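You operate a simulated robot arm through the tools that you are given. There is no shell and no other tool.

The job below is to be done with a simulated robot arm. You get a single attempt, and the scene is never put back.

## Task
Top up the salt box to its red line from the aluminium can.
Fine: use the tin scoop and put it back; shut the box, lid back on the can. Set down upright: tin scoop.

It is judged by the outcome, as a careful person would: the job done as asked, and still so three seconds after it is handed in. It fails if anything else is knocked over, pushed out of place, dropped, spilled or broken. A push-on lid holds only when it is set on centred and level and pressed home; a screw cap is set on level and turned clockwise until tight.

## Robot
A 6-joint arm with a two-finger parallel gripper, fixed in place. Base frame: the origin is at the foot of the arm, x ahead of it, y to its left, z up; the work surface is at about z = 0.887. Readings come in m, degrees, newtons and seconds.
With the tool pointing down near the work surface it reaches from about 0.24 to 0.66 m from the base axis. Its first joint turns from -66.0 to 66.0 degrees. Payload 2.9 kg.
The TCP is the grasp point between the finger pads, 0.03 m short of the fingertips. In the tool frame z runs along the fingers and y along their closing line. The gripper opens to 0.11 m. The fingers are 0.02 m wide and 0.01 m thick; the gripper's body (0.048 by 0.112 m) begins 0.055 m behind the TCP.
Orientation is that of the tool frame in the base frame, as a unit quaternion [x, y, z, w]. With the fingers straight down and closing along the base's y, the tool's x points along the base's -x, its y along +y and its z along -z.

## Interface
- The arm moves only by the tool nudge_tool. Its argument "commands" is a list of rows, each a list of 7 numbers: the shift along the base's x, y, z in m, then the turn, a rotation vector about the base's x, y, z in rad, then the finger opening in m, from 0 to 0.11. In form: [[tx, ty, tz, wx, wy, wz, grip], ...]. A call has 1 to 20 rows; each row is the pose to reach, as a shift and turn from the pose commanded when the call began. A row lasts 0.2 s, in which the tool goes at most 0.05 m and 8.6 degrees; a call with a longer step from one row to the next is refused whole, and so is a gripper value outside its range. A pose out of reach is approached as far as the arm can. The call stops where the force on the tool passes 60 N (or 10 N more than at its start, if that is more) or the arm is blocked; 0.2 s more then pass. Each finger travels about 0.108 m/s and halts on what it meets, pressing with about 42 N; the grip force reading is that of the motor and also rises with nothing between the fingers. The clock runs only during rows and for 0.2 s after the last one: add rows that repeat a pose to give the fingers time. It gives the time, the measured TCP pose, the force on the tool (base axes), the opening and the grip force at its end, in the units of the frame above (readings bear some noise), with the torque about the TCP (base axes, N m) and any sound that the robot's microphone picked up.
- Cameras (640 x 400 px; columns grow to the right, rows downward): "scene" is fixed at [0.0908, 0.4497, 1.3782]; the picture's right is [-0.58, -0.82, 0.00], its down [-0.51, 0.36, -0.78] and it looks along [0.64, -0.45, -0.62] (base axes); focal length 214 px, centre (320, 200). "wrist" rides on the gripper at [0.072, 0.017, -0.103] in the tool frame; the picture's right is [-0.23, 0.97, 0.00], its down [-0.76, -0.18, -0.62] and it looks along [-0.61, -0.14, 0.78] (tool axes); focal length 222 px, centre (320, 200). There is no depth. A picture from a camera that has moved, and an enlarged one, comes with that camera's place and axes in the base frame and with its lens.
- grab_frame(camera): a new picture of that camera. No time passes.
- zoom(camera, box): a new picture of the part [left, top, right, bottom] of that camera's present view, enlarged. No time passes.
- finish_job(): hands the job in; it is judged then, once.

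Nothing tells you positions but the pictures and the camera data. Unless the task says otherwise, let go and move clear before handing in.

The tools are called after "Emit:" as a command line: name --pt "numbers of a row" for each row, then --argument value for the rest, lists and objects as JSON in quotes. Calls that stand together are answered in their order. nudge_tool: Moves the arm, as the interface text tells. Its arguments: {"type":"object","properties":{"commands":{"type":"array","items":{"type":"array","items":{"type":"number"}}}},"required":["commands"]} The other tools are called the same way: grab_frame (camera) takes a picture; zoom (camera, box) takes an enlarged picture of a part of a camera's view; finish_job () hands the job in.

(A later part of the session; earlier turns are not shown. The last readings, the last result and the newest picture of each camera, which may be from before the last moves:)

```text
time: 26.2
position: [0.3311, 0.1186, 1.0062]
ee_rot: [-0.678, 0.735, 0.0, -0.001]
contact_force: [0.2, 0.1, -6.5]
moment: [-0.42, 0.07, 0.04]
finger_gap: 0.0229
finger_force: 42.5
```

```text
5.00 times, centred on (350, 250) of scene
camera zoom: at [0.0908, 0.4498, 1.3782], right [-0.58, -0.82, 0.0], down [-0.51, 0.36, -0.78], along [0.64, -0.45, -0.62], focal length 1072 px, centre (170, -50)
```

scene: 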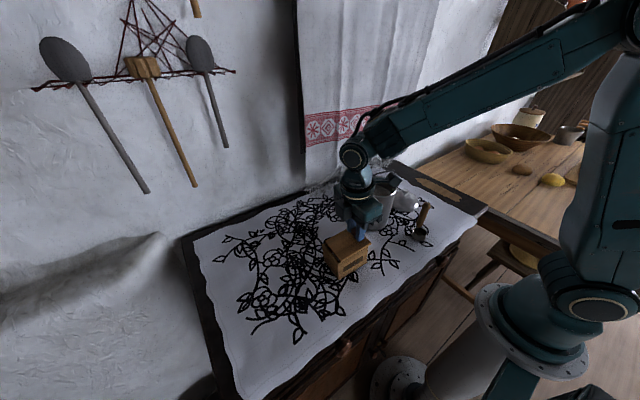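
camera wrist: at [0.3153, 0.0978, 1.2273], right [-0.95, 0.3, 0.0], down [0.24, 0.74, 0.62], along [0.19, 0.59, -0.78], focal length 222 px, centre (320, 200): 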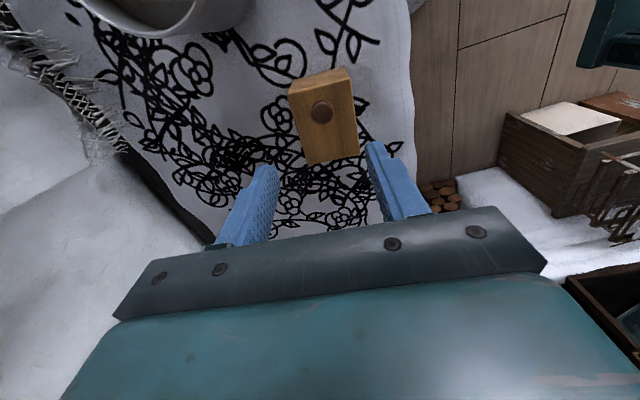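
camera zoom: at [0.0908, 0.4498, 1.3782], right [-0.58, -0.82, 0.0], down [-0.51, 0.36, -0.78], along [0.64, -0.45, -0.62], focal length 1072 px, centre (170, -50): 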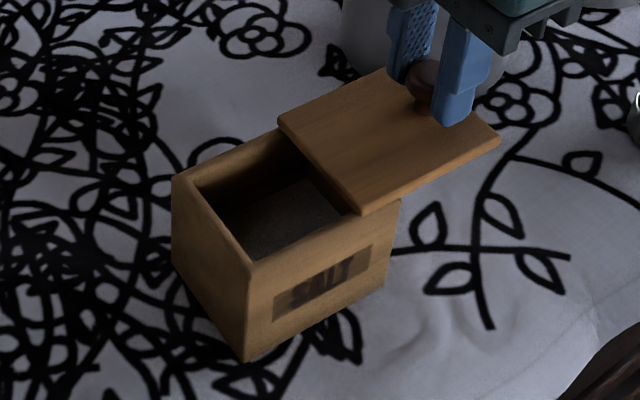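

The lid has reached its stop (about 60 mm open), and the box just followed a few mm, so I can use the stop to draw the box back about 13 mm to its original spot. First I'll relieve the lifting force.

Emit:
nudge_tool --pt "0 0.0 -0.0006 0 0 0 0.015" --pt "0 0.0 -0.0006 0 0 0 0.015"

```text
time: 26.8
position: [0.3307, 0.1193, 1.0052]
ee_rot: [-0.677, 0.736, 0.001, 0.001]
contact_force: [-0.8, -0.3, 2.1]
moment: [0.24, 0.01, 0.04]
finger_gap: 0.0228
finger_force: 42.5
```

Emit:
nudge_tool --pt "-0.0003 -0.0035 0 0 0 0 0.015" --pt "-0.0006 -0.007 0 0 0 0 0.015" --pt "-0.0008 -0.01 0 0 0 0 0.015"

Emit:
zoom --camera "scene" --box '[310, 210, 390, 290]'

Emit:
zoom --camera "scene" --box '[310, 215, 390, 285]'

```text
time: 27.6
position: [0.3296, 0.1086, 1.0056]
ee_rot: [-0.677, 0.736, 0.0, 0.0]
contact_force: [0.4, -0.4, -5.8]
moment: [-0.45, -0.03, -0.07]
finger_gap: 0.0228
finger_force: 42.0
```

```text
5.00 times, centred on (350, 250) of scene
camera zoom: at [0.0908, 0.4498, 1.3782], right [-0.58, -0.82, 0.0], down [-0.51, 0.36, -0.78], along [0.64, -0.45, -0.62], focal length 1072 px, centre (170, -50)
```

zoom: 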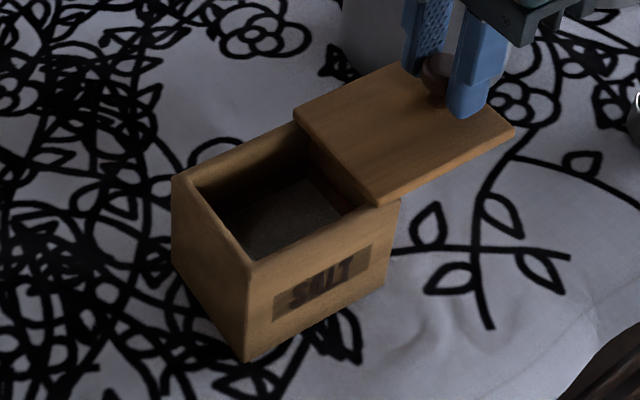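

```text
5.71 times, centred on (350, 250) of scene
camera zoom: at [0.0908, 0.4498, 1.3782], right [-0.58, -0.82, 0.0], down [-0.51, 0.36, -0.78], along [0.64, -0.45, -0.62], focal length 1226 px, centre (149, -86)
```

zoom: 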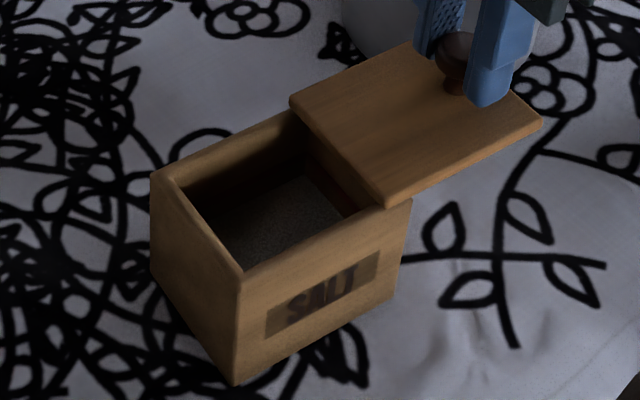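

The interior is now visible. I'll zoom in to read the salt level and the red line.

Emit:
zoom --camera "scene" --box '[326, 228, 366, 262]'

Emit:
grab_frame --camera "wrist"

```text
11.76 times, centred on (346, 245) of scene
camera zoom: at [0.0908, 0.4498, 1.3782], right [-0.58, -0.82, 0.0], down [-0.51, 0.36, -0.78], along [0.64, -0.45, -0.62], focal length 2523 px, centre (14, -329)
```

zoom: 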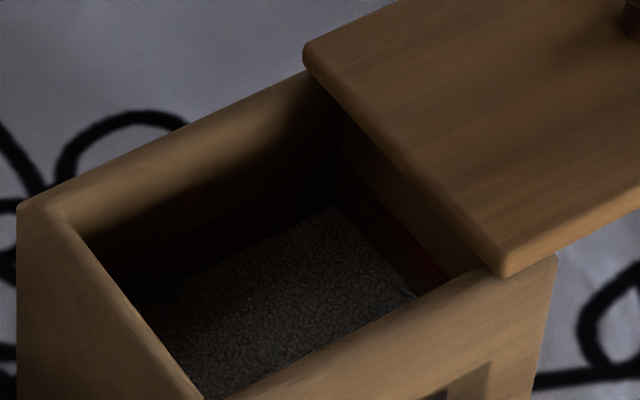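

```text
taken
camera wrist: at [0.3088, 0.0398, 1.1092], right [-0.95, 0.31, 0.0], down [0.24, 0.74, 0.62], along [0.19, 0.59, -0.78], focal length 222 px, centre (320, 200)
```

wrist: 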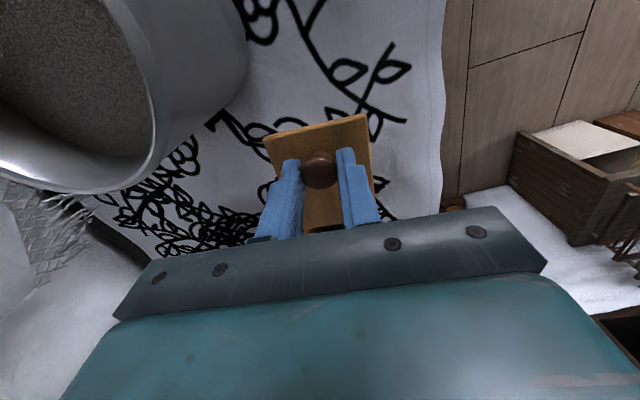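

A red line is visible on the inner −y wall, roughly 10 mm above the present salt level. I'll unload the lid knob and release it here, with the lid still engaged on its rails.

Emit:
nudge_tool --pt "0 0.0 -0.0005 0 0 0 0.015" --pt "0 0.0 -0.0005 0 0 0 0.015"

```text
time: 28.2
position: [0.3305, 0.1088, 1.0051]
ee_rot: [-0.678, 0.735, 0.0, 0.0]
contact_force: [-0.4, 0.0, -2.0]
moment: [0.07, 0.02, 0.04]
finger_gap: 0.0228
finger_force: 42.4
```

Emit:
nudge_tool --pt "0 0 0 0 0 0 0.026" --pt "0 0 0 0 0 0 0.034" --pt "0 0 0 0 0 0 0.045" --pt "0 0 0 0 0 0 0.045"

Emit:
zoom --camera "scene" --box '[310, 210, 390, 290]'

```text
time: 29.2
position: [0.3308, 0.1079, 1.0056]
ee_rot: [-0.677, 0.736, 0.0, 0.0]
contact_force: [0.1, 0.6, -0.2]
moment: [0.0, -0.01, 0.01]
finger_gap: 0.0448
finger_force: 0.1
```

```text
5.00 times, centred on (350, 250) of scene
camera zoom: at [0.0908, 0.4497, 1.3782], right [-0.58, -0.82, 0.0], down [-0.51, 0.36, -0.78], along [0.64, -0.45, -0.62], focal length 1072 px, centre (170, -50)
```

zoom: 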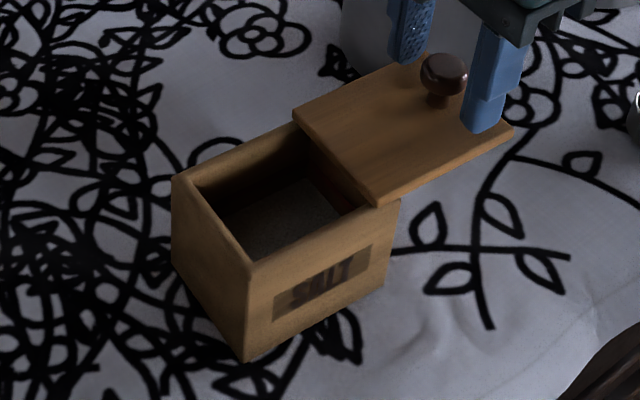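

The lid stays put, level and open. Rising clear and moving over the box to look inside with the wrist camera.

Emit:
nudge_tool --pt "0 0 0.03 0 0 0 0.045" --pt "0 0 0.07 0 0 0 0.045" --pt "0 0 0.11 0 0 0 0.045" --pt "0 0.04 0.12 0 0 0 0.06" --pt "0.005 0.08 0.12 0 0 0 0.08" --pt "0.009 0.11 0.12 0 0 0 0.1" --pt "0.009 0.11 0.12 0 0 0 0.11"

Emit:
grab_frame --camera "wrist"

Emit:
zoom --camera "scene" --box '[320, 220, 370, 262]'

```text
time: 30.8
position: [0.3382, 0.2189, 1.1216]
ee_rot: [-0.678, 0.735, 0.0, 0.0]
contact_force: [0.5, 0.6, 0.0]
moment: [0.02, -0.02, -0.05]
finger_gap: 0.11
finger_force: 0.1
```

```text
taken
camera wrist: at [0.317, 0.1499, 1.226], right [-0.95, 0.31, 0.0], down [0.24, 0.74, 0.62], along [0.19, 0.59, -0.78], focal length 222 px, centre (320, 200)
```

wrist: 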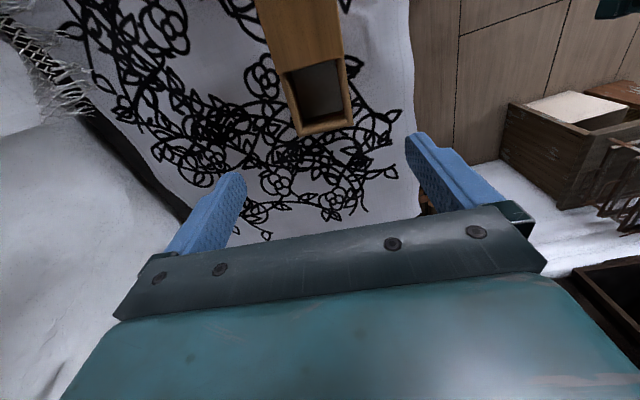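

```text
9.52 times, centred on (345, 241) of scene
camera zoom: at [0.0907, 0.4498, 1.3782], right [-0.58, -0.82, 0.0], down [-0.51, 0.36, -0.78], along [0.64, -0.45, -0.62], focal length 2043 px, centre (82, -190)
```

zoom: 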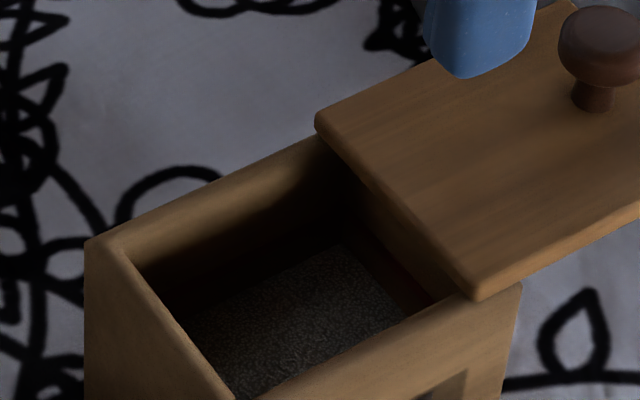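

Emit:
zoom --camera "wrist" --box '[270, 40, 370, 150]'

```text
3.64 times, centred on (320, 95) of wrist
camera zoom: at [0.317, 0.1499, 1.226], right [-0.95, 0.31, 0.0], down [0.24, 0.74, 0.62], along [0.19, 0.59, -0.78], focal length 808 px, centre (320, 582)
```

zoom: 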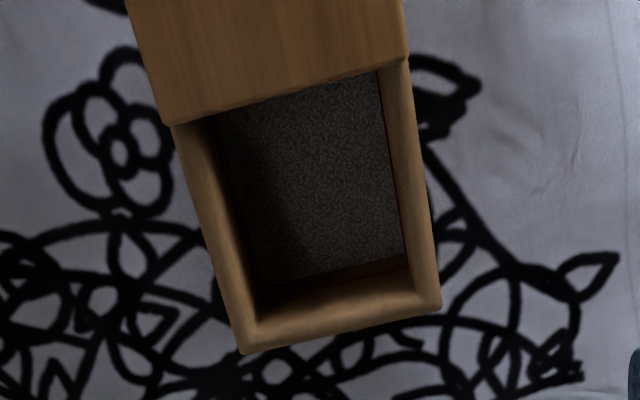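

Emit:
zoom --camera "wrist" --box '[290, 70, 350, 140]'

Emit:
zoom --camera "wrist" --box '[315, 100, 345, 130]'

```text
5.71 times, centred on (320, 105) of wrist
camera zoom: at [0.317, 0.1499, 1.226], right [-0.95, 0.31, 0.0], down [0.24, 0.74, 0.62], along [0.19, 0.59, -0.78], focal length 1269 px, centre (320, 743)
```

zoom: 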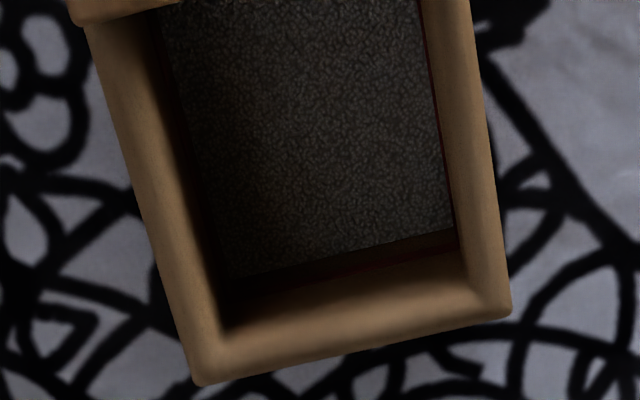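

```text
13.33 times, centred on (330, 115) of wrist
camera zoom: at [0.317, 0.1499, 1.226], right [-0.95, 0.31, 0.0], down [0.24, 0.74, 0.62], along [0.19, 0.59, -0.78], focal length 2962 px, centre (187, 1333)
```

zoom: 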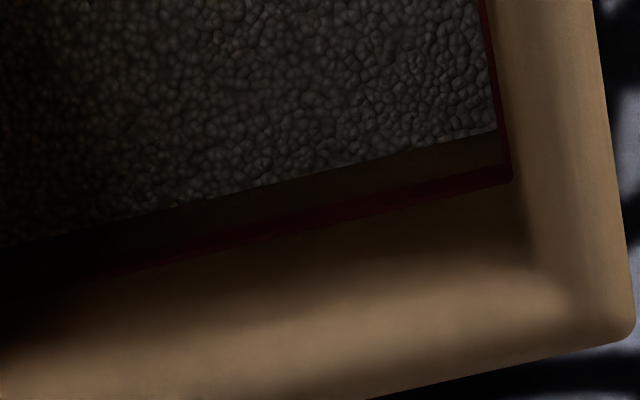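

The red line runs all round inside, about 14 mm above the salt, which means about two scoopfuls. I plan to pour from the +y side, so first I'll glance toward +y to check what space the arm has there.

Emit:
nudge_tool --pt "0 0 0.02 0.12 -0.01 0 0.11" --pt "0 0 0.04 0.24 -0.02 0 0.11" --pt "0 0 0.05 0.36 -0.03 0 0.11" --pt "0 0 0.06 0.48 -0.04 0 0.11" --pt "0 0 0.06 0.6 -0.05 0 0.11" --pt "0 0 0.06 0.6 -0.05 0 0.11"

Emit:
grab_frame --camera "wrist"

Emit:
grab_frame --camera "scene"

```text
time: 32.2
position: [0.3378, 0.2183, 1.1825]
ee_rot: [-0.648, 0.701, 0.202, 0.218]
contact_force: [0.0, -0.4, 0.4]
moment: [0.01, -0.03, 0.0]
finger_gap: 0.1098
finger_force: 0.1
```

```text
taken
camera wrist: at [0.3133, 0.1041, 1.2286], right [-0.96, 0.27, 0.13], down [0.2, 0.26, 0.95], along [0.22, 0.93, -0.3], focal length 222 px, centre (320, 200)
```

wrist: 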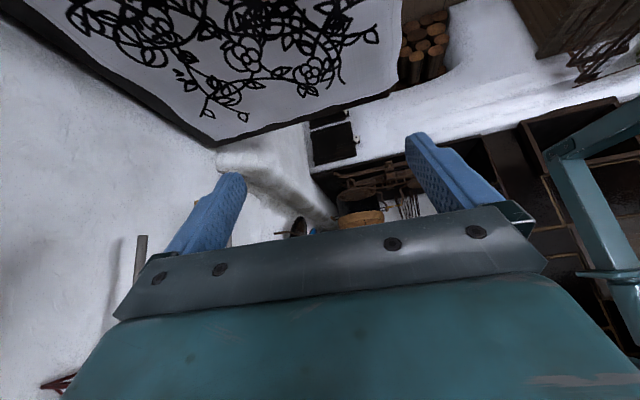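

```text
taken
```

scene: 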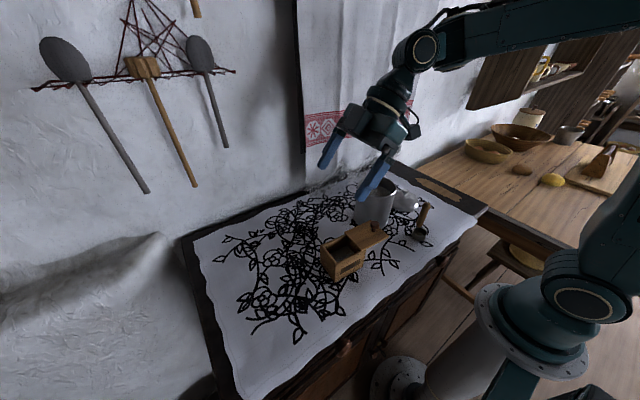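

Beyond the table's left edge there's only low, distant stuff at this height. I'll test with an empty gripper that the pouring pose from the +y side (tilt about 110°) is reachable.

Emit:
nudge_tool --pt "0 0.004 0 -0.1255 0.0101 0 0.11" --pt "0 0.009 0 -0.251 0.0202 0 0.11" --pt "0 0.013 0 -0.3765 0.0302 0 0.11" --pt "0 0.018 0 -0.502 0.0403 0 0.11" --pt "0 0.022 0 -0.6275 0.0504 0 0.11" --pt "0 0.027 0 -0.753 0.0605 0 0.11" --pt "0 0.031 0 -0.8785 0.0706 0 0.11" --pt "0 0.036 0 -1.004 0.0806 0 0.11" --pt "0 0.04 0 -1.1295 0.0907 0 0.11" --pt "0 0.045 0 -1.255 0.1008 0 0.11" --pt "0 0.05 0 -1.3805 0.1109 0 0.11" --pt "0 0.055 0 -1.506 0.121 0 0.11" --pt "0 0.06 0 -1.6315 0.131 0 0.11" --pt "0 0.065 0 -1.757 0.1411 0 0.11" --pt "0 0.07 0 -1.8825 0.1512 0 0.11" --pt "0 0.075 0 -2.008 0.1613 0 0.11" --pt "0 0.08 0 -2.1335 0.1714 0 0.11" --pt "0 0.085 0 -2.259 0.1814 0 0.11"

Emit:
grab_frame --camera "scene"

Emit:
grab_frame --camera "wrist"

```text
time: 35.5
position: [0.2423, 0.1017, 0.9872]
ee_rot: [-0.524, 0.596, -0.423, -0.436]
contact_force: [-0.5, -1.8, 8.4]
moment: [0.1, -0.59, -0.1]
finger_gap: 0.11
finger_force: 0.0
out of reach, approached as far as the arm can: row 6, 7, 8, 9, 10, 11, 12, 13, 14, 15, 16
stopped in row 16: the force on the tool passed its limit at 82 N (the readings are from after the stop); the commanded pose is now the measured one
```

```text
taken
```

scene: 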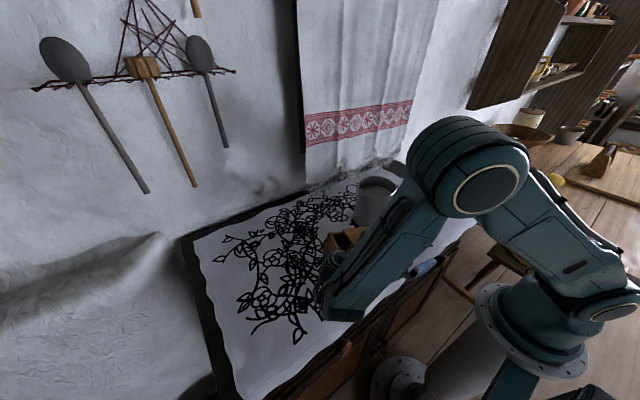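

```text
taken
camera wrist: at [0.2303, 0.1856, 1.0838], right [-0.95, 0.15, -0.26], down [0.28, 0.78, -0.56], along [0.12, -0.61, -0.78], focal length 222 px, centre (320, 200)
```

wrist: 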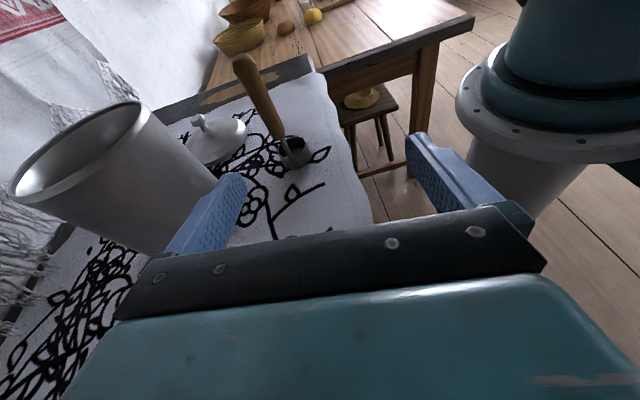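

That pose turned out to be out of reach and the arm swung low, touching something. I'll look carefully before moving again.

Emit:
zoom --camera "scene" --box '[290, 190, 450, 310]'

Emit:
zoom --camera "wrist" --box '[0, 40, 380, 260]'

```text
3.33 times, centred on (370, 250) of scene
camera zoom: at [0.0906, 0.4497, 1.3783], right [-0.58, -0.82, 0.0], down [-0.51, 0.36, -0.78], along [0.64, -0.45, -0.62], focal length 715 px, centre (153, 33)
```

zoom: 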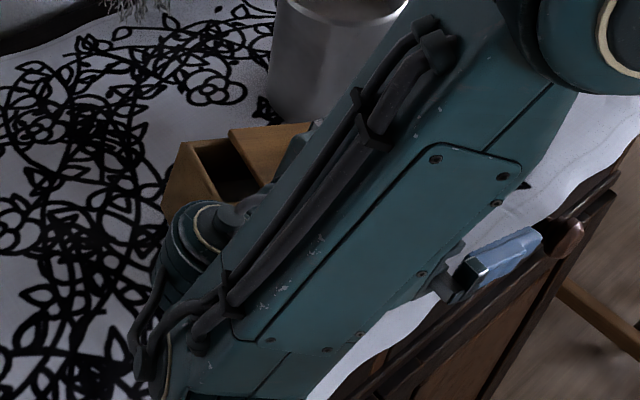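

```text
1.68 times, centred on (190, 150) of wrist
camera zoom: at [0.2303, 0.1856, 1.0838], right [-0.95, 0.15, -0.26], down [0.28, 0.78, -0.56], along [0.12, -0.61, -0.78], focal length 374 px, centre (539, 284)
```

zoom: 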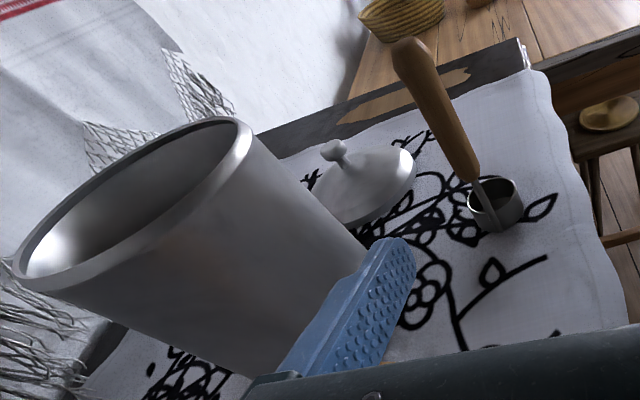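

The arm's forearm/gripper seems to have nudged the box. I'll retreat very gently, upward while rotating back toward vertical, in a small step, then check.

Emit:
nudge_tool --pt "0 0 0.008 0.03 -0.002 0 0.11" --pt "0 0 0.016 0.06 -0.004 0 0.11"

Emit:
zoom --camera "scene" --box '[290, 190, 450, 310]'

```text
time: 36.1
position: [0.2429, 0.1009, 1.0006]
ee_rot: [-0.54, 0.607, -0.406, -0.419]
contact_force: [0.5, 0.7, -0.2]
moment: [0.0, 0.02, 0.01]
finger_gap: 0.1101
finger_force: 0.1
```

```text
3.33 times, centred on (370, 250) of scene
camera zoom: at [0.0907, 0.4497, 1.3782], right [-0.58, -0.82, 0.0], down [-0.51, 0.36, -0.78], along [0.64, -0.45, -0.62], focal length 715 px, centre (153, 33)
```

zoom: 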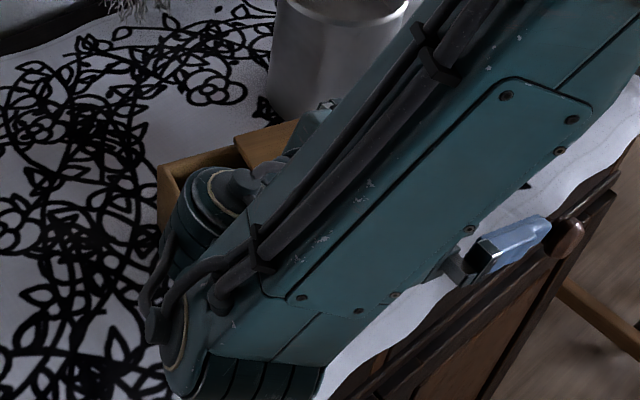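

Contact is gone and the box has settled back near its prior place. Continuing to retreat upward while returning the tool to vertical.

Emit:
nudge_tool --pt "0 0 0.02 0.1 -0.008 0 0.11" --pt "0 0 0.04 0.2 -0.016 0 0.11" --pt "0 0 0.06 0.3 -0.024 0 0.11" --pt "0 0 0.08 0.4 -0.032 0 0.11" --pt "0.01 0 0.1 0.52 -0.042 0 0.11" --pt "0.02 0 0.12 0.64 -0.051 0 0.11" --pt "0.03 0 0.14 0.76 -0.061 0 0.11"

Emit:
grab_frame --camera "scene"

```text
time: 37.7
position: [0.2739, 0.1009, 1.1445]
ee_rot: [-0.643, 0.728, -0.167, -0.171]
contact_force: [0.1, -0.4, 0.4]
moment: [0.0, 0.01, 0.01]
finger_gap: 0.1103
finger_force: 0.1
```

```text
taken
```

scene: 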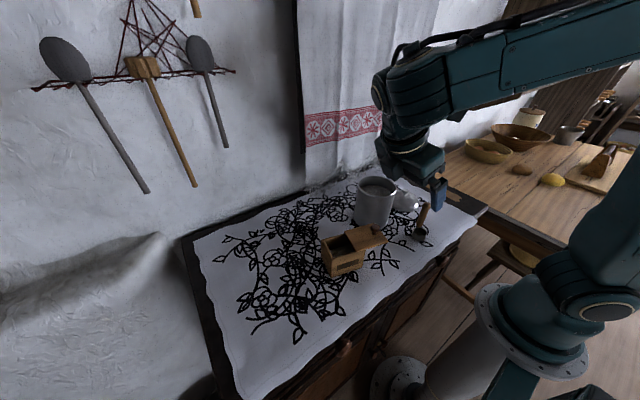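

Emit:
zoom --camera "scene" --box '[310, 210, 390, 290]'

Emit:
zoom --camera "scene" --box '[326, 228, 366, 262]'

Emit:
zoom --camera "scene" --box '[340, 165, 440, 245]'

```text
5.00 times, centred on (350, 250) of scene
camera zoom: at [0.0907, 0.4497, 1.3782], right [-0.58, -0.82, 0.0], down [-0.51, 0.36, -0.78], along [0.64, -0.45, -0.62], focal length 1072 px, centre (170, -50)
```

zoom: 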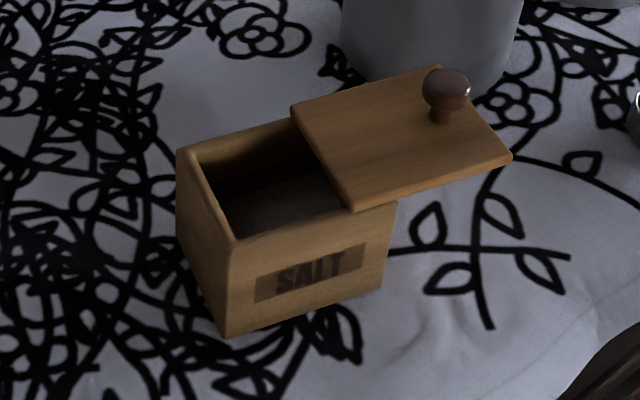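

```text
11.76 times, centred on (346, 245) of scene
camera zoom: at [0.0907, 0.4497, 1.3782], right [-0.58, -0.82, 0.0], down [-0.51, 0.36, -0.78], along [0.64, -0.45, -0.62], focal length 2523 px, centre (14, -329)
```

zoom: 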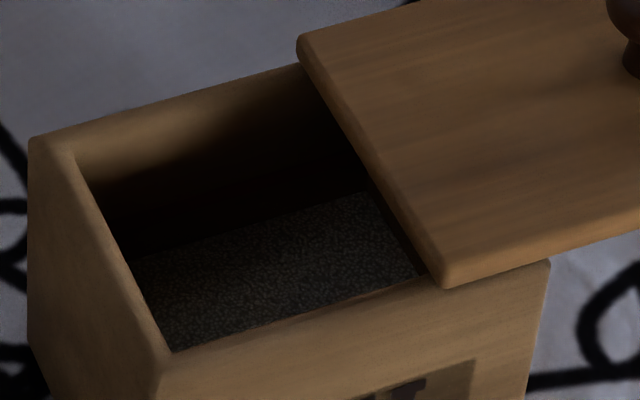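

```text
5.00 times, centred on (390, 205) of scene
camera zoom: at [0.0907, 0.4497, 1.3782], right [-0.58, -0.82, 0.0], down [-0.51, 0.36, -0.78], along [0.64, -0.45, -0.62], focal length 1072 px, centre (-30, 175)
```

zoom: 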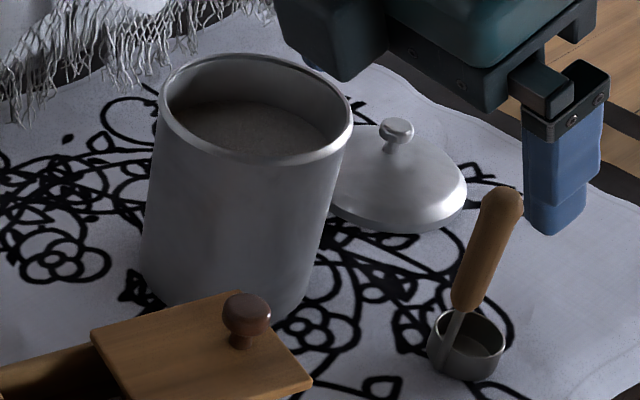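

Everything is intact: the box has only turned about 10° and shifted about 1 cm. The arm cannot tilt toward −y there, so I'll straighten the tool, rise, and test tilting the other way high above the table in small steps.

Emit:
nudge_tool --pt "0.005 -0.005 0.02 0.12 -0.0088 0 0.11" --pt "0.01 -0.01 0.04 0.24 -0.0176 0 0.11" --pt "0.015 -0.02 0.06 0.36 -0.0265 0 0.11" --pt "0.02 -0.03 0.08 0.4804 -0.0353 0 0.11" --pt "0.026 -0.04 0.105 0.4804 -0.0353 0 0.11"

```text
time: 38.9
position: [0.2984, 0.0635, 1.2478]
ee_rot: [-0.662, 0.75, -0.002, -0.001]
contact_force: [-0.7, -0.4, -0.5]
moment: [0.0, -0.01, 0.0]
finger_gap: 0.11
finger_force: 0.0
out of reach, approached as far as the arm can: row 4
```

Emit:
nudge_tool --pt "0 0 0.005 0 0 -0.14 0.11" --pt "0 0 0.01 0 0 -0.28 0.11" --pt "0 0 0.01 0 0 -0.42 0.11" --pt "0 0 0.01 0 0 -0.56 0.11" --pt "0 0 0.01 0 0 -0.7 0.11" --pt "0 0 0.01 0 0 -0.84 0.11" --pt "0 0 0.01 0 0 -0.98 0.11" --pt "0 0 0.01 0 0 -1.12 0.11" --pt "0 0 0.01 0 0 -1.26 0.11" --pt "0 0 0.01 0 0 -1.4 0.11" --pt "0 0 0.01 0 0 -1.54 0.11" --pt "0 0 0.01 0 0 -1.6 0.11"

Emit:
nudge_tool --pt "0 0 0 0 0 -0.14 0.11" --pt "0 0 0 0 0 -0.28 0.11" --pt "0 0 0 0 0 -0.42 0.11" --pt "0 0 0 0 0 -0.56 0.11" --pt "0 0 0 0 0 -0.7 0.11" --pt "0 0 0 0 0 -0.84 0.11" --pt "0 0 0 0 0 -0.98 0.11" --pt "0 0 0 0 0 -1.12 0.11" --pt "0 0 0 0 0 -1.26 0.11" --pt "0 0 0 0 0 -1.4 0.11" --pt "0 0 0 0 0 -1.45 0.11"

Emit:
grab_frame --camera "wrist"

Emit:
grab_frame --camera "scene"

```text
time: 41.5
position: [0.3008, 0.0606, 1.258]
ee_rot: [0.076, 0.997, 0.0, -0.002]
contact_force: [-0.6, -0.6, 0.0]
moment: [-0.01, 0.0, -0.01]
finger_gap: 0.1103
finger_force: 0.1
```

```text
time: 43.9
position: [0.2995, 0.0612, 1.2567]
ee_rot: [0.719, 0.695, 0.001, -0.002]
contact_force: [-0.1, 0.0, -1.0]
moment: [0.0, 0.03, 0.0]
finger_gap: 0.1099
finger_force: 0.0
```

```text
taken
camera wrist: at [0.3195, 0.134, 1.3615], right [0.97, -0.26, 0.0], down [-0.2, -0.76, 0.62], along [-0.16, -0.6, -0.78], focal length 222 px, centre (320, 200)
```

wrist: 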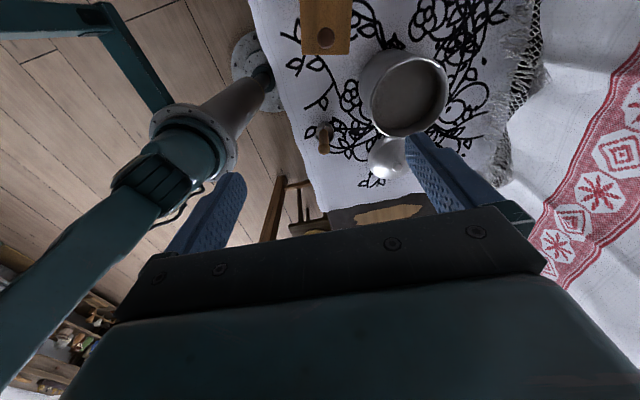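

```text
taken
```

scene: 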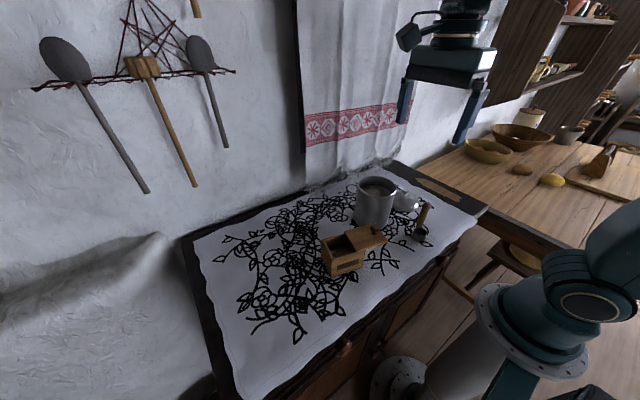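

Emit:
nudge_tool --pt "0 0 0 0.14 -0.005 0 0.11" --pt "0 0 0 0.28 -0.01 0 0.11" --pt "0 0 0 0.42 -0.014 0 0.11" --pt "0 0 0 0.56 -0.019 0 0.11" --pt "0 0 0 0.7 -0.024 0 0.11"

```text
time: 45.1
position: [0.3071, 0.0489, 1.3001]
ee_rot: [0.7, 0.68, 0.157, -0.151]
contact_force: [0.6, -0.1, 0.6]
moment: [0.03, -0.01, -0.01]
finger_gap: 0.1099
finger_force: 0.1
out of reach, approached as far as the arm can: row 1, 2, 3, 4, 5
```

Even small tilts are refused here. I need to understand the arm's wrist, so I'll look at it closely.

Emit:
zoom --camera "scene" --box '[340, 0, 640, 180]'

Emit:
grab_frame --camera "wrist"

```text
2.13 times, centred on (490, 90) of scene
camera zoom: at [0.0908, 0.4497, 1.3782], right [-0.58, -0.82, 0.0], down [-0.51, 0.36, -0.78], along [0.64, -0.45, -0.62], focal length 458 px, centre (-43, 435)
```

zoom: 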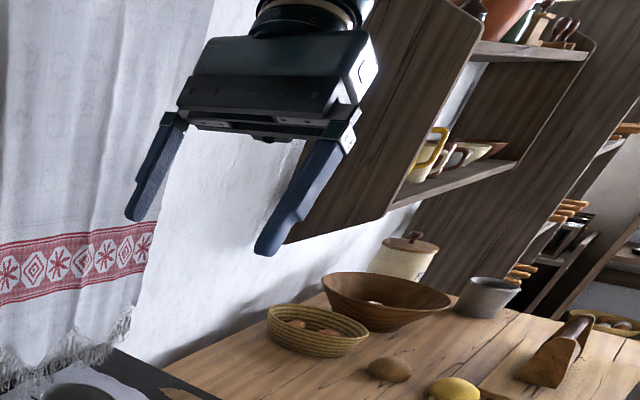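

```text
taken
camera wrist: at [0.3251, 0.0704, 1.4242], right [0.97, -0.24, -0.09], down [-0.21, -0.95, 0.24], along [-0.15, -0.21, -0.97], focal length 222 px, centre (320, 200)
```

wrist: 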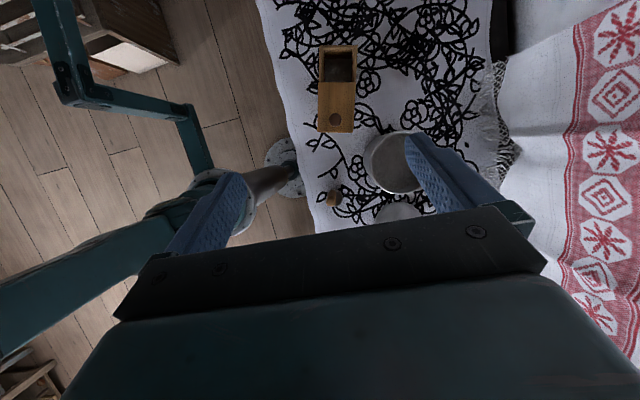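

Emit:
nudge_tool --pt "0.01 0.01 -0.01 0 0 0 0.11" --pt "0.02 0.02 -0.03 0 0 0 0.11" --pt "0.03 0.03 -0.06 0 0 0 0.11" --pt "0.03 0.04 -0.09 0 0 0 0.11" --pt "0.03 0.04 -0.11 0 0 0 0.11"

```text
time: 46.3
position: [0.375, 0.062, 1.2832]
ee_rot: [0.7, 0.68, 0.153, -0.153]
contact_force: [-0.4, -0.1, 1.1]
moment: [-0.02, -0.03, -0.03]
finger_gap: 0.1105
finger_force: 0.1
out of reach, approached as far as the arm can: row 1, 2, 3, 4, 5
```

Emit:
nudge_tool --pt "0.02 -0.02 0.01 -0.14 0.005 0 0.11" --pt "0.04 -0.04 0.02 -0.28 0.01 0 0.11" --pt "0.055 -0.06 0.03 -0.42 0.014 0 0.11" --pt "0.07 -0.08 0.04 -0.56 0.019 0 0.11" --pt "0.09 -0.1 0.05 -0.7 0.024 0 0.11" --pt "0.09 -0.1 0.05 -0.7 0.024 0 0.11"

```text
time: 47.7
position: [0.4578, -0.0431, 1.3201]
ee_rot: [0.712, 0.69, -0.092, 0.092]
contact_force: [0.0, 0.4, 0.0]
moment: [-0.03, 0.0, 0.0]
finger_gap: 0.11
finger_force: 0.1
out of reach, approached as far as the arm can: row 5, 6
```

The commanded pose resets to the actual one whenever a pose is out of reach; that explains the odd drift. I'll return to a vertical tool in the comfortable middle of the workspace and probe tilts one small step at a time.

Emit:
nudge_tool --pt "-0.007 0.01 -0.03 0.065 -0.002 0 0.11" --pt "-0.014 0.02 -0.07 0.13 -0.004 0 0.11" --pt "-0.021 0.03 -0.11 0.196 -0.006 0 0.11" --pt "-0.028 0.043 -0.15 0.262 -0.008 0 0.11" --pt "-0.028 0.043 -0.15 0.262 -0.008 0 0.11"

Emit:
grab_frame --camera "scene"

```text
time: 48.9
position: [0.4516, 0.0313, 1.2034]
ee_rot: [0.723, 0.691, -0.003, 0.0]
contact_force: [0.1, 1.3, 0.0]
moment: [0.0, 0.0, -0.03]
finger_gap: 0.11
finger_force: 0.0
out of reach, approached as far as the arm can: row 3, 4
```

```text
taken
```

scene: 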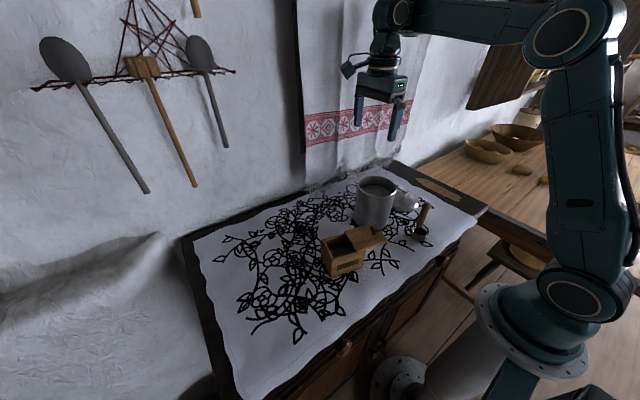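

Emit:
nudge_tool --pt "0 0 0 0 0 0 0.11" --pt "0 0 0 0 0 0 0.11"

Emit:
zoom --camera "scene" --box '[320, 0, 640, 180]'

```text
time: 49.5
position: [0.4514, 0.0302, 1.2017]
ee_rot: [0.723, 0.691, -0.003, 0.0]
contact_force: [-0.2, 0.0, -0.3]
moment: [-0.02, -0.02, 0.01]
finger_gap: 0.1101
finger_force: 0.0
```

```text
2.00 times, centred on (480, 90) of scene
camera zoom: at [0.0908, 0.4497, 1.3782], right [-0.58, -0.82, 0.0], down [-0.51, 0.36, -0.78], along [0.64, -0.45, -0.62], focal length 429 px, centre (0, 420)
```

zoom: 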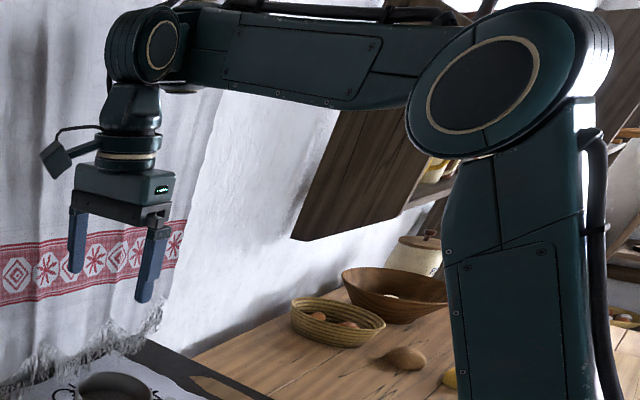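

Emit:
nudge_tool --pt "0 0 -0.02 0 0 0 0.11" --pt "0 0 -0.04 0 0 0 0.11"

Emit:
nudge_tool --pt "0 0 0 0.1 -0.003 0 0.11" --pt "0 0 0 0.2 -0.006 0 0.11"

```text
time: 50.1
position: [0.4719, 0.029, 1.1871]
ee_rot: [0.722, 0.692, -0.005, -0.002]
contact_force: [-0.3, 0.5, -0.3]
moment: [0.04, -0.02, 0.01]
finger_gap: 0.1099
finger_force: 0.1
out of reach, approached as far as the arm can: row 1, 2
```

```text
time: 50.7
position: [0.4427, 0.0374, 1.1565]
ee_rot: [0.724, 0.679, 0.077, -0.095]
contact_force: [2.5, -3.4, -6.4]
moment: [0.38, 0.17, 0.1]
finger_gap: 0.1097
finger_force: 0.1
out of reach, approached as far as the arm can: row 1, 2
```

Emit:
nudge_tool --pt "0 0 0 0 0 0 0.11" --pt "0 0 0 0 0 0 0.11"

Emit:
grab_frame --camera "scene"

Emit:
grab_frame --camera "wrist"

```text
time: 51.3
position: [0.4475, 0.0297, 1.1539]
ee_rot: [0.717, 0.688, 0.074, -0.082]
contact_force: [0.6, 0.7, -0.4]
moment: [-0.02, 0.03, 0.02]
finger_gap: 0.1101
finger_force: 0.0
```

```text
taken
```

scene: 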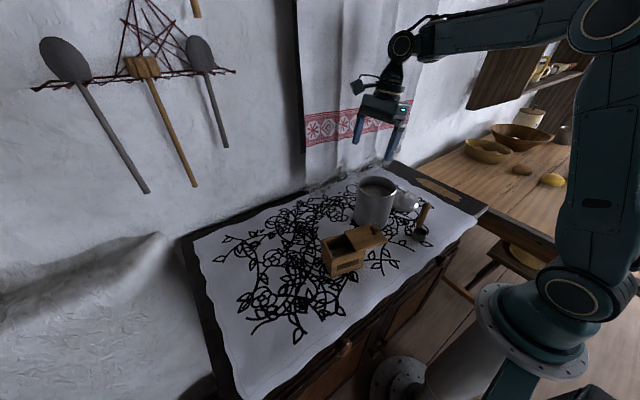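

```text
taken
camera wrist: at [0.469, 0.0782, 1.2701], right [0.96, -0.26, -0.07], down [-0.2, -0.87, 0.44], along [-0.17, -0.41, -0.89], focal length 222 px, centre (320, 200)
```

wrist: 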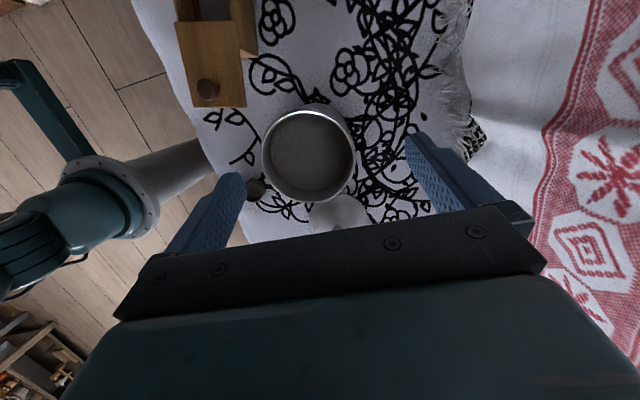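

At this yaw the wrist is evidently at a joint limit. I'll rotate back toward the original yaw, where motion was trouble-free.

Emit:
nudge_tool --pt "0 0 0.01 0 0 0.14 0.11" --pt "0 0 0.02 0 0 0.28 0.11" --pt "0 0 0.02 0 0 0.42 0.11" --pt "0 0 0.02 0 0 0.56 0.11" --pt "0 0 0.02 0 0 0.7 0.11"

```text
time: 52.5
position: [0.4393, 0.0302, 1.1604]
ee_rot: [0.433, 0.896, 0.044, -0.089]
contact_force: [-0.5, 0.4, 0.2]
moment: [-0.02, 0.0, 0.01]
finger_gap: 0.1102
finger_force: 0.0
out of reach, approached as far as the arm can: row 4, 5
```

Emit:
nudge_tool --pt "0 0 0 0 0 0 0.11"

Emit:
nudge_tool --pt "-0.02 0 0 0 0 0 0.11"

Emit:
nudge_tool --pt "-0.02 0 0 0 0 0 0.11"

```text
time: 52.9
position: [0.4407, 0.0302, 1.1603]
ee_rot: [0.434, 0.896, 0.043, -0.089]
contact_force: [0.1, -0.4, 0.2]
moment: [0.0, 0.01, 0.02]
finger_gap: 0.1099
finger_force: 0.1
```

```text
time: 53.3
position: [0.4192, 0.0311, 1.1583]
ee_rot: [0.433, 0.896, 0.044, -0.09]
contact_force: [-0.8, 0.0, -0.1]
moment: [0.01, 0.01, -0.01]
finger_gap: 0.1099
finger_force: 0.1
```

```text
time: 53.7
position: [0.3994, 0.0307, 1.1609]
ee_rot: [0.433, 0.896, 0.044, -0.091]
contact_force: [-0.9, 0.5, 0.2]
moment: [0.0, -0.02, -0.01]
finger_gap: 0.1099
finger_force: 0.1
```

Emit:
nudge_tool --pt "0 0 0 -0.079 -0.062 0 0.11" --pt "0 0 0 -0.158 -0.124 0 0.11"

Emit:
nudge_tool --pt "0 0 0 0 0 0.14 0.11" --pt "0 0 0 0 0 0.28 0.11" --pt "0 0 0 0 0 0.42 0.11" --pt "0 0 0 0 0 0.56 0.11" --pt "0 0 0 0 0 0.7 0.11" --pt "0 0 0 0 0 0.8 0.11"

```text
time: 54.3
position: [0.399, 0.0305, 1.1604]
ee_rot: [0.435, 0.901, -0.001, 0.0]
contact_force: [-0.2, -0.1, 0.4]
moment: [0.01, 0.01, 0.0]
finger_gap: 0.1101
finger_force: 0.0
```

```text
time: 55.7
position: [0.3997, 0.0286, 1.158]
ee_rot: [0.049, 0.999, -0.001, 0.0]
contact_force: [-0.1, 0.9, 0.3]
moment: [0.01, 0.0, -0.02]
finger_gap: 0.1099
finger_force: 0.1
```

Back to a healthy pose. Now I'll probe tilts here in small steps, sideways first.

Emit:
nudge_tool --pt "0 0 0 0.12 0 0 0.11" --pt "0 0 0 0.24 0 0 0.11" --pt "0 0 0 0.36 0 0 0.11"

Emit:
nudge_tool --pt "0 0 0 0.12 0 0 0.11" --pt "0 0 0 0.24 0 0 0.11" --pt "0 0 0 0.36 0 0 0.11"

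```text
time: 56.5
position: [0.3988, 0.0297, 1.158]
ee_rot: [0.051, 0.982, 0.179, -0.01]
contact_force: [0.7, -0.1, 0.0]
moment: [0.0, -0.01, 0.01]
finger_gap: 0.1099
finger_force: 0.1
```

```text
time: 57.3
position: [0.4006, 0.0307, 1.1592]
ee_rot: [0.047, 0.935, 0.351, -0.018]
contact_force: [-0.7, -0.4, -0.1]
moment: [0.01, 0.01, 0.01]
finger_gap: 0.1098
finger_force: 0.1
```

Emit:
nudge_tool --pt "0 0 0 0.12 0 0 0.11" --pt "0 0 0 0.24 0 0 0.11" --pt "0 0 0 0.36 0 0 0.11"

Emit:
nudge_tool --pt "0 0 0 0.12 0 0 0.11" --pt "0 0 0 0.24 0 0 0.11" --pt "0 0 0 0.36 0 0 0.11"

Emit:
grab_frame --camera "scene"

```text
time: 58.1
position: [0.3893, 0.066, 1.1144]
ee_rot: [0.047, 0.858, 0.51, -0.021]
contact_force: [-0.2, -0.4, 0.9]
moment: [0.02, -0.01, -0.01]
finger_gap: 0.1099
finger_force: 0.1
out of reach, approached as far as the arm can: row 1, 2, 3
```

```text
time: 58.8
position: [0.3591, 0.1169, 1.0703]
ee_rot: [0.031, 0.778, 0.627, -0.021]
contact_force: [-10.6, 0.1, 48.9]
moment: [-2.4, 0.26, -0.63]
finger_gap: 0.0873
finger_force: 0.0
out of reach, approached as far as the arm can: row 1, 2, 3
stopped in row 3: the force on the tool passed its limit at 92 N (the readings are from after the stop); the commanded pose is now the measured one
```

```text
taken
```

scene: 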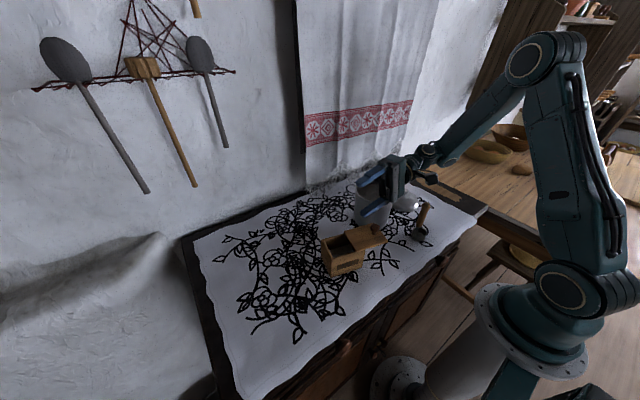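

The arm drifted again when out of reach and touched something. I'll look closely right away.

Emit:
zoom --camera "scene" --box '[300, 130, 460, 290]'

Emit:
grab_frame --camera "wrist"

```text
2.50 times, centred on (380, 210) of scene
camera zoom: at [0.0898, 0.4496, 1.3783], right [-0.58, -0.82, 0.0], down [-0.51, 0.36, -0.79], along [0.64, -0.45, -0.62], focal length 536 px, centre (170, 175)
```

zoom: 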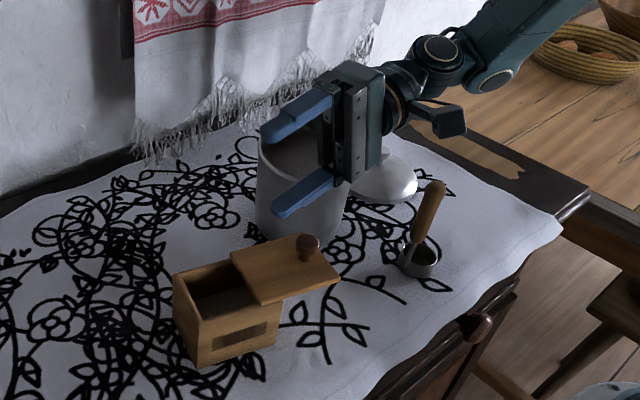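

```text
taken
camera wrist: at [0.2878, 0.0228, 1.1141], right [0.3, 0.2, 0.93], down [0.74, -0.66, -0.09], along [0.6, 0.72, -0.35], focal length 222 px, centre (320, 200)
```

wrist: 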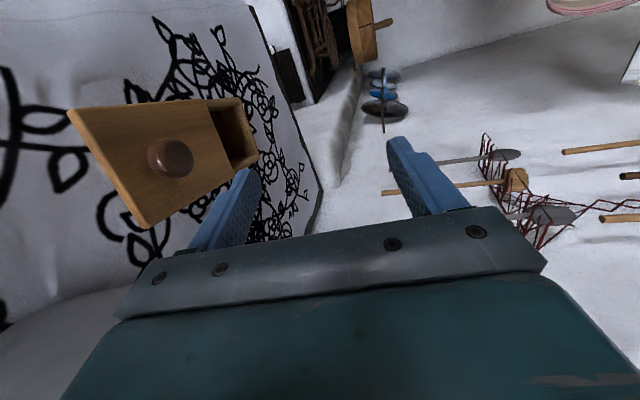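

The gripper's lower edge is resting on the can rim; can and box are still upright. Raising straight up one small step.

Emit:
nudge_tool --pt "0 0 0.015 0 0 0 0.11"

Emit:
zoom --camera "scene" --box '[300, 130, 460, 290]'

```text
time: 59.2
position: [0.3574, 0.1165, 1.0695]
ee_rot: [0.031, 0.777, 0.628, -0.022]
contact_force: [-10.9, -0.7, 51.4]
moment: [-2.51, 0.25, -0.61]
finger_gap: 0.0854
finger_force: 0.0
out of reach, approached as far as the arm can: row 1
```

```text
2.50 times, centred on (380, 210) of scene
camera zoom: at [0.0898, 0.4496, 1.3783], right [-0.58, -0.82, 0.0], down [-0.51, 0.36, -0.79], along [0.64, -0.45, -0.62], focal length 536 px, centre (170, 175)
```

zoom: 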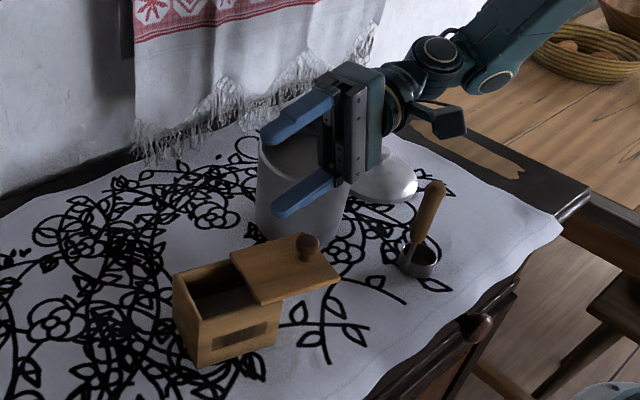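

I'll rotate the tool back a little, which lifts the part touching the rim, as a single small step.

Emit:
nudge_tool --pt "0 -0.003 0.004 -0.1 0 0 0.085"

Emit:
zoom --camera "scene" --box '[300, 130, 460, 290]'

```text
time: 59.6
position: [0.36, 0.1131, 1.0662]
ee_rot: [0.038, 0.812, 0.583, -0.023]
contact_force: [0.0, 0.1, 0.1]
moment: [0.0, 0.01, -0.02]
finger_gap: 0.0848
finger_force: 0.1
```

```text
2.50 times, centred on (380, 210) of scene
camera zoom: at [0.0908, 0.4497, 1.3782], right [-0.58, -0.82, 0.0], down [-0.51, 0.36, -0.78], along [0.64, -0.45, -0.62], focal length 536 px, centre (170, 175)
```

zoom: 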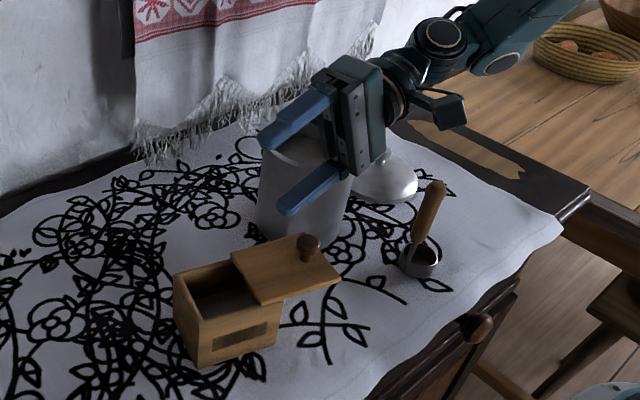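

Contact cleared, nothing moved. Interestingly this sideways-tilted pose (71°) near the box is reachable, so pouring with the hand on the −y side looks feasible. I'll probe it with single careful steps.

Emit:
nudge_tool --pt "-0.015 0 0.005 0 0 0 0.085" --pt "-0.03 0 0.01 0 0 0 0.085"

```text
time: 60.2
position: [0.3302, 0.1128, 1.0779]
ee_rot: [0.036, 0.811, 0.583, -0.023]
contact_force: [0.3, -0.8, 0.7]
moment: [-0.01, -0.02, 0.0]
finger_gap: 0.085
finger_force: 0.0
```

Emit:
nudge_tool --pt "0 0 0 0.1 0 0 0.085"

```text
time: 60.6
position: [0.3256, 0.1172, 1.0714]
ee_rot: [0.035, 0.783, 0.621, -0.024]
contact_force: [1.0, 0.6, -0.7]
moment: [0.0, 0.01, 0.01]
finger_gap: 0.0849
finger_force: 0.0
out of reach, approached as far as the arm can: row 1
```

Emit:
nudge_tool --pt "-0.005 -0.005 0.0 0 0 0 0.05" --pt "-0.008 -0.008 -0.01 0 0 0 0.03" --pt "-0.008 -0.01 -0.02 0 0 0 0.03"

Emit:
grab_frame --camera "scene"

```text
time: 61.4
position: [0.3186, 0.1073, 1.0516]
ee_rot: [0.034, 0.781, 0.623, -0.024]
contact_force: [0.4, -0.4, 0.5]
moment: [0.01, 0.0, -0.01]
finger_gap: 0.03
finger_force: 0.1
```

```text
taken
```

scene: 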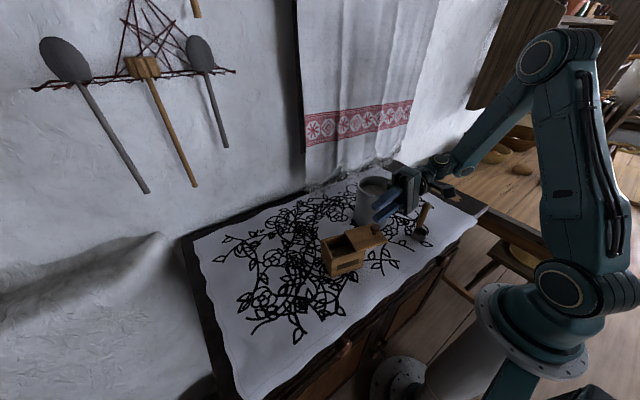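

Reachable. Tilting a further small step.

Emit:
nudge_tool --pt "0 0 0 0.1 0 0 0.03"

```text
time: 61.8
position: [0.3056, 0.1134, 1.0382]
ee_rot: [0.034, 0.751, 0.659, -0.023]
contact_force: [-0.4, 0.9, -0.8]
moment: [0.0, -0.03, -0.01]
finger_gap: 0.0298
finger_force: 0.0
out of reach, approached as far as the arm can: row 1
```

Tilting past about 80° here needs an ever lower wrist. The limit is that the tool must stay within about 85° of the forearm direction. My solution is to grip the scoop with the hand leaning one way (about 45°), so that pouring only needs the hand to lean the other way (about 60°). I'll return upright, in small steps.

Emit:
nudge_tool --pt "0 -0.003 0.01 -0.1 0 0 0.03" --pt "0 -0.006 0.02 -0.22 0 0 0.03" --pt "0 -0.01 0.03 -0.35 0 0 0.03" --pt "0 -0.013 0.04 -0.48 0 0 0.03"

Emit:
nudge_tool --pt "0 -0.003 0.01 -0.13 0 0 0.05" --pt "0 -0.006 0.02 -0.26 0 0 0.06" --pt "0 -0.01 0.03 -0.39 0 0 0.07" --pt "0 -0.013 0.04 -0.52 0 0 0.07" --pt "0 -0.013 0.05 -0.65 0 0 0.07"

```text
time: 62.8
position: [0.304, 0.1011, 1.0752]
ee_rot: [0.039, 0.885, 0.463, -0.017]
contact_force: [0.6, 0.3, -0.5]
moment: [-0.01, 0.02, 0.01]
finger_gap: 0.03
finger_force: 0.2
```

```text
time: 64.0
position: [0.3054, 0.0875, 1.128]
ee_rot: [0.043, 0.987, 0.157, -0.003]
contact_force: [0.3, -0.2, 0.5]
moment: [-0.02, 0.03, 0.0]
finger_gap: 0.0698
finger_force: 0.1
```

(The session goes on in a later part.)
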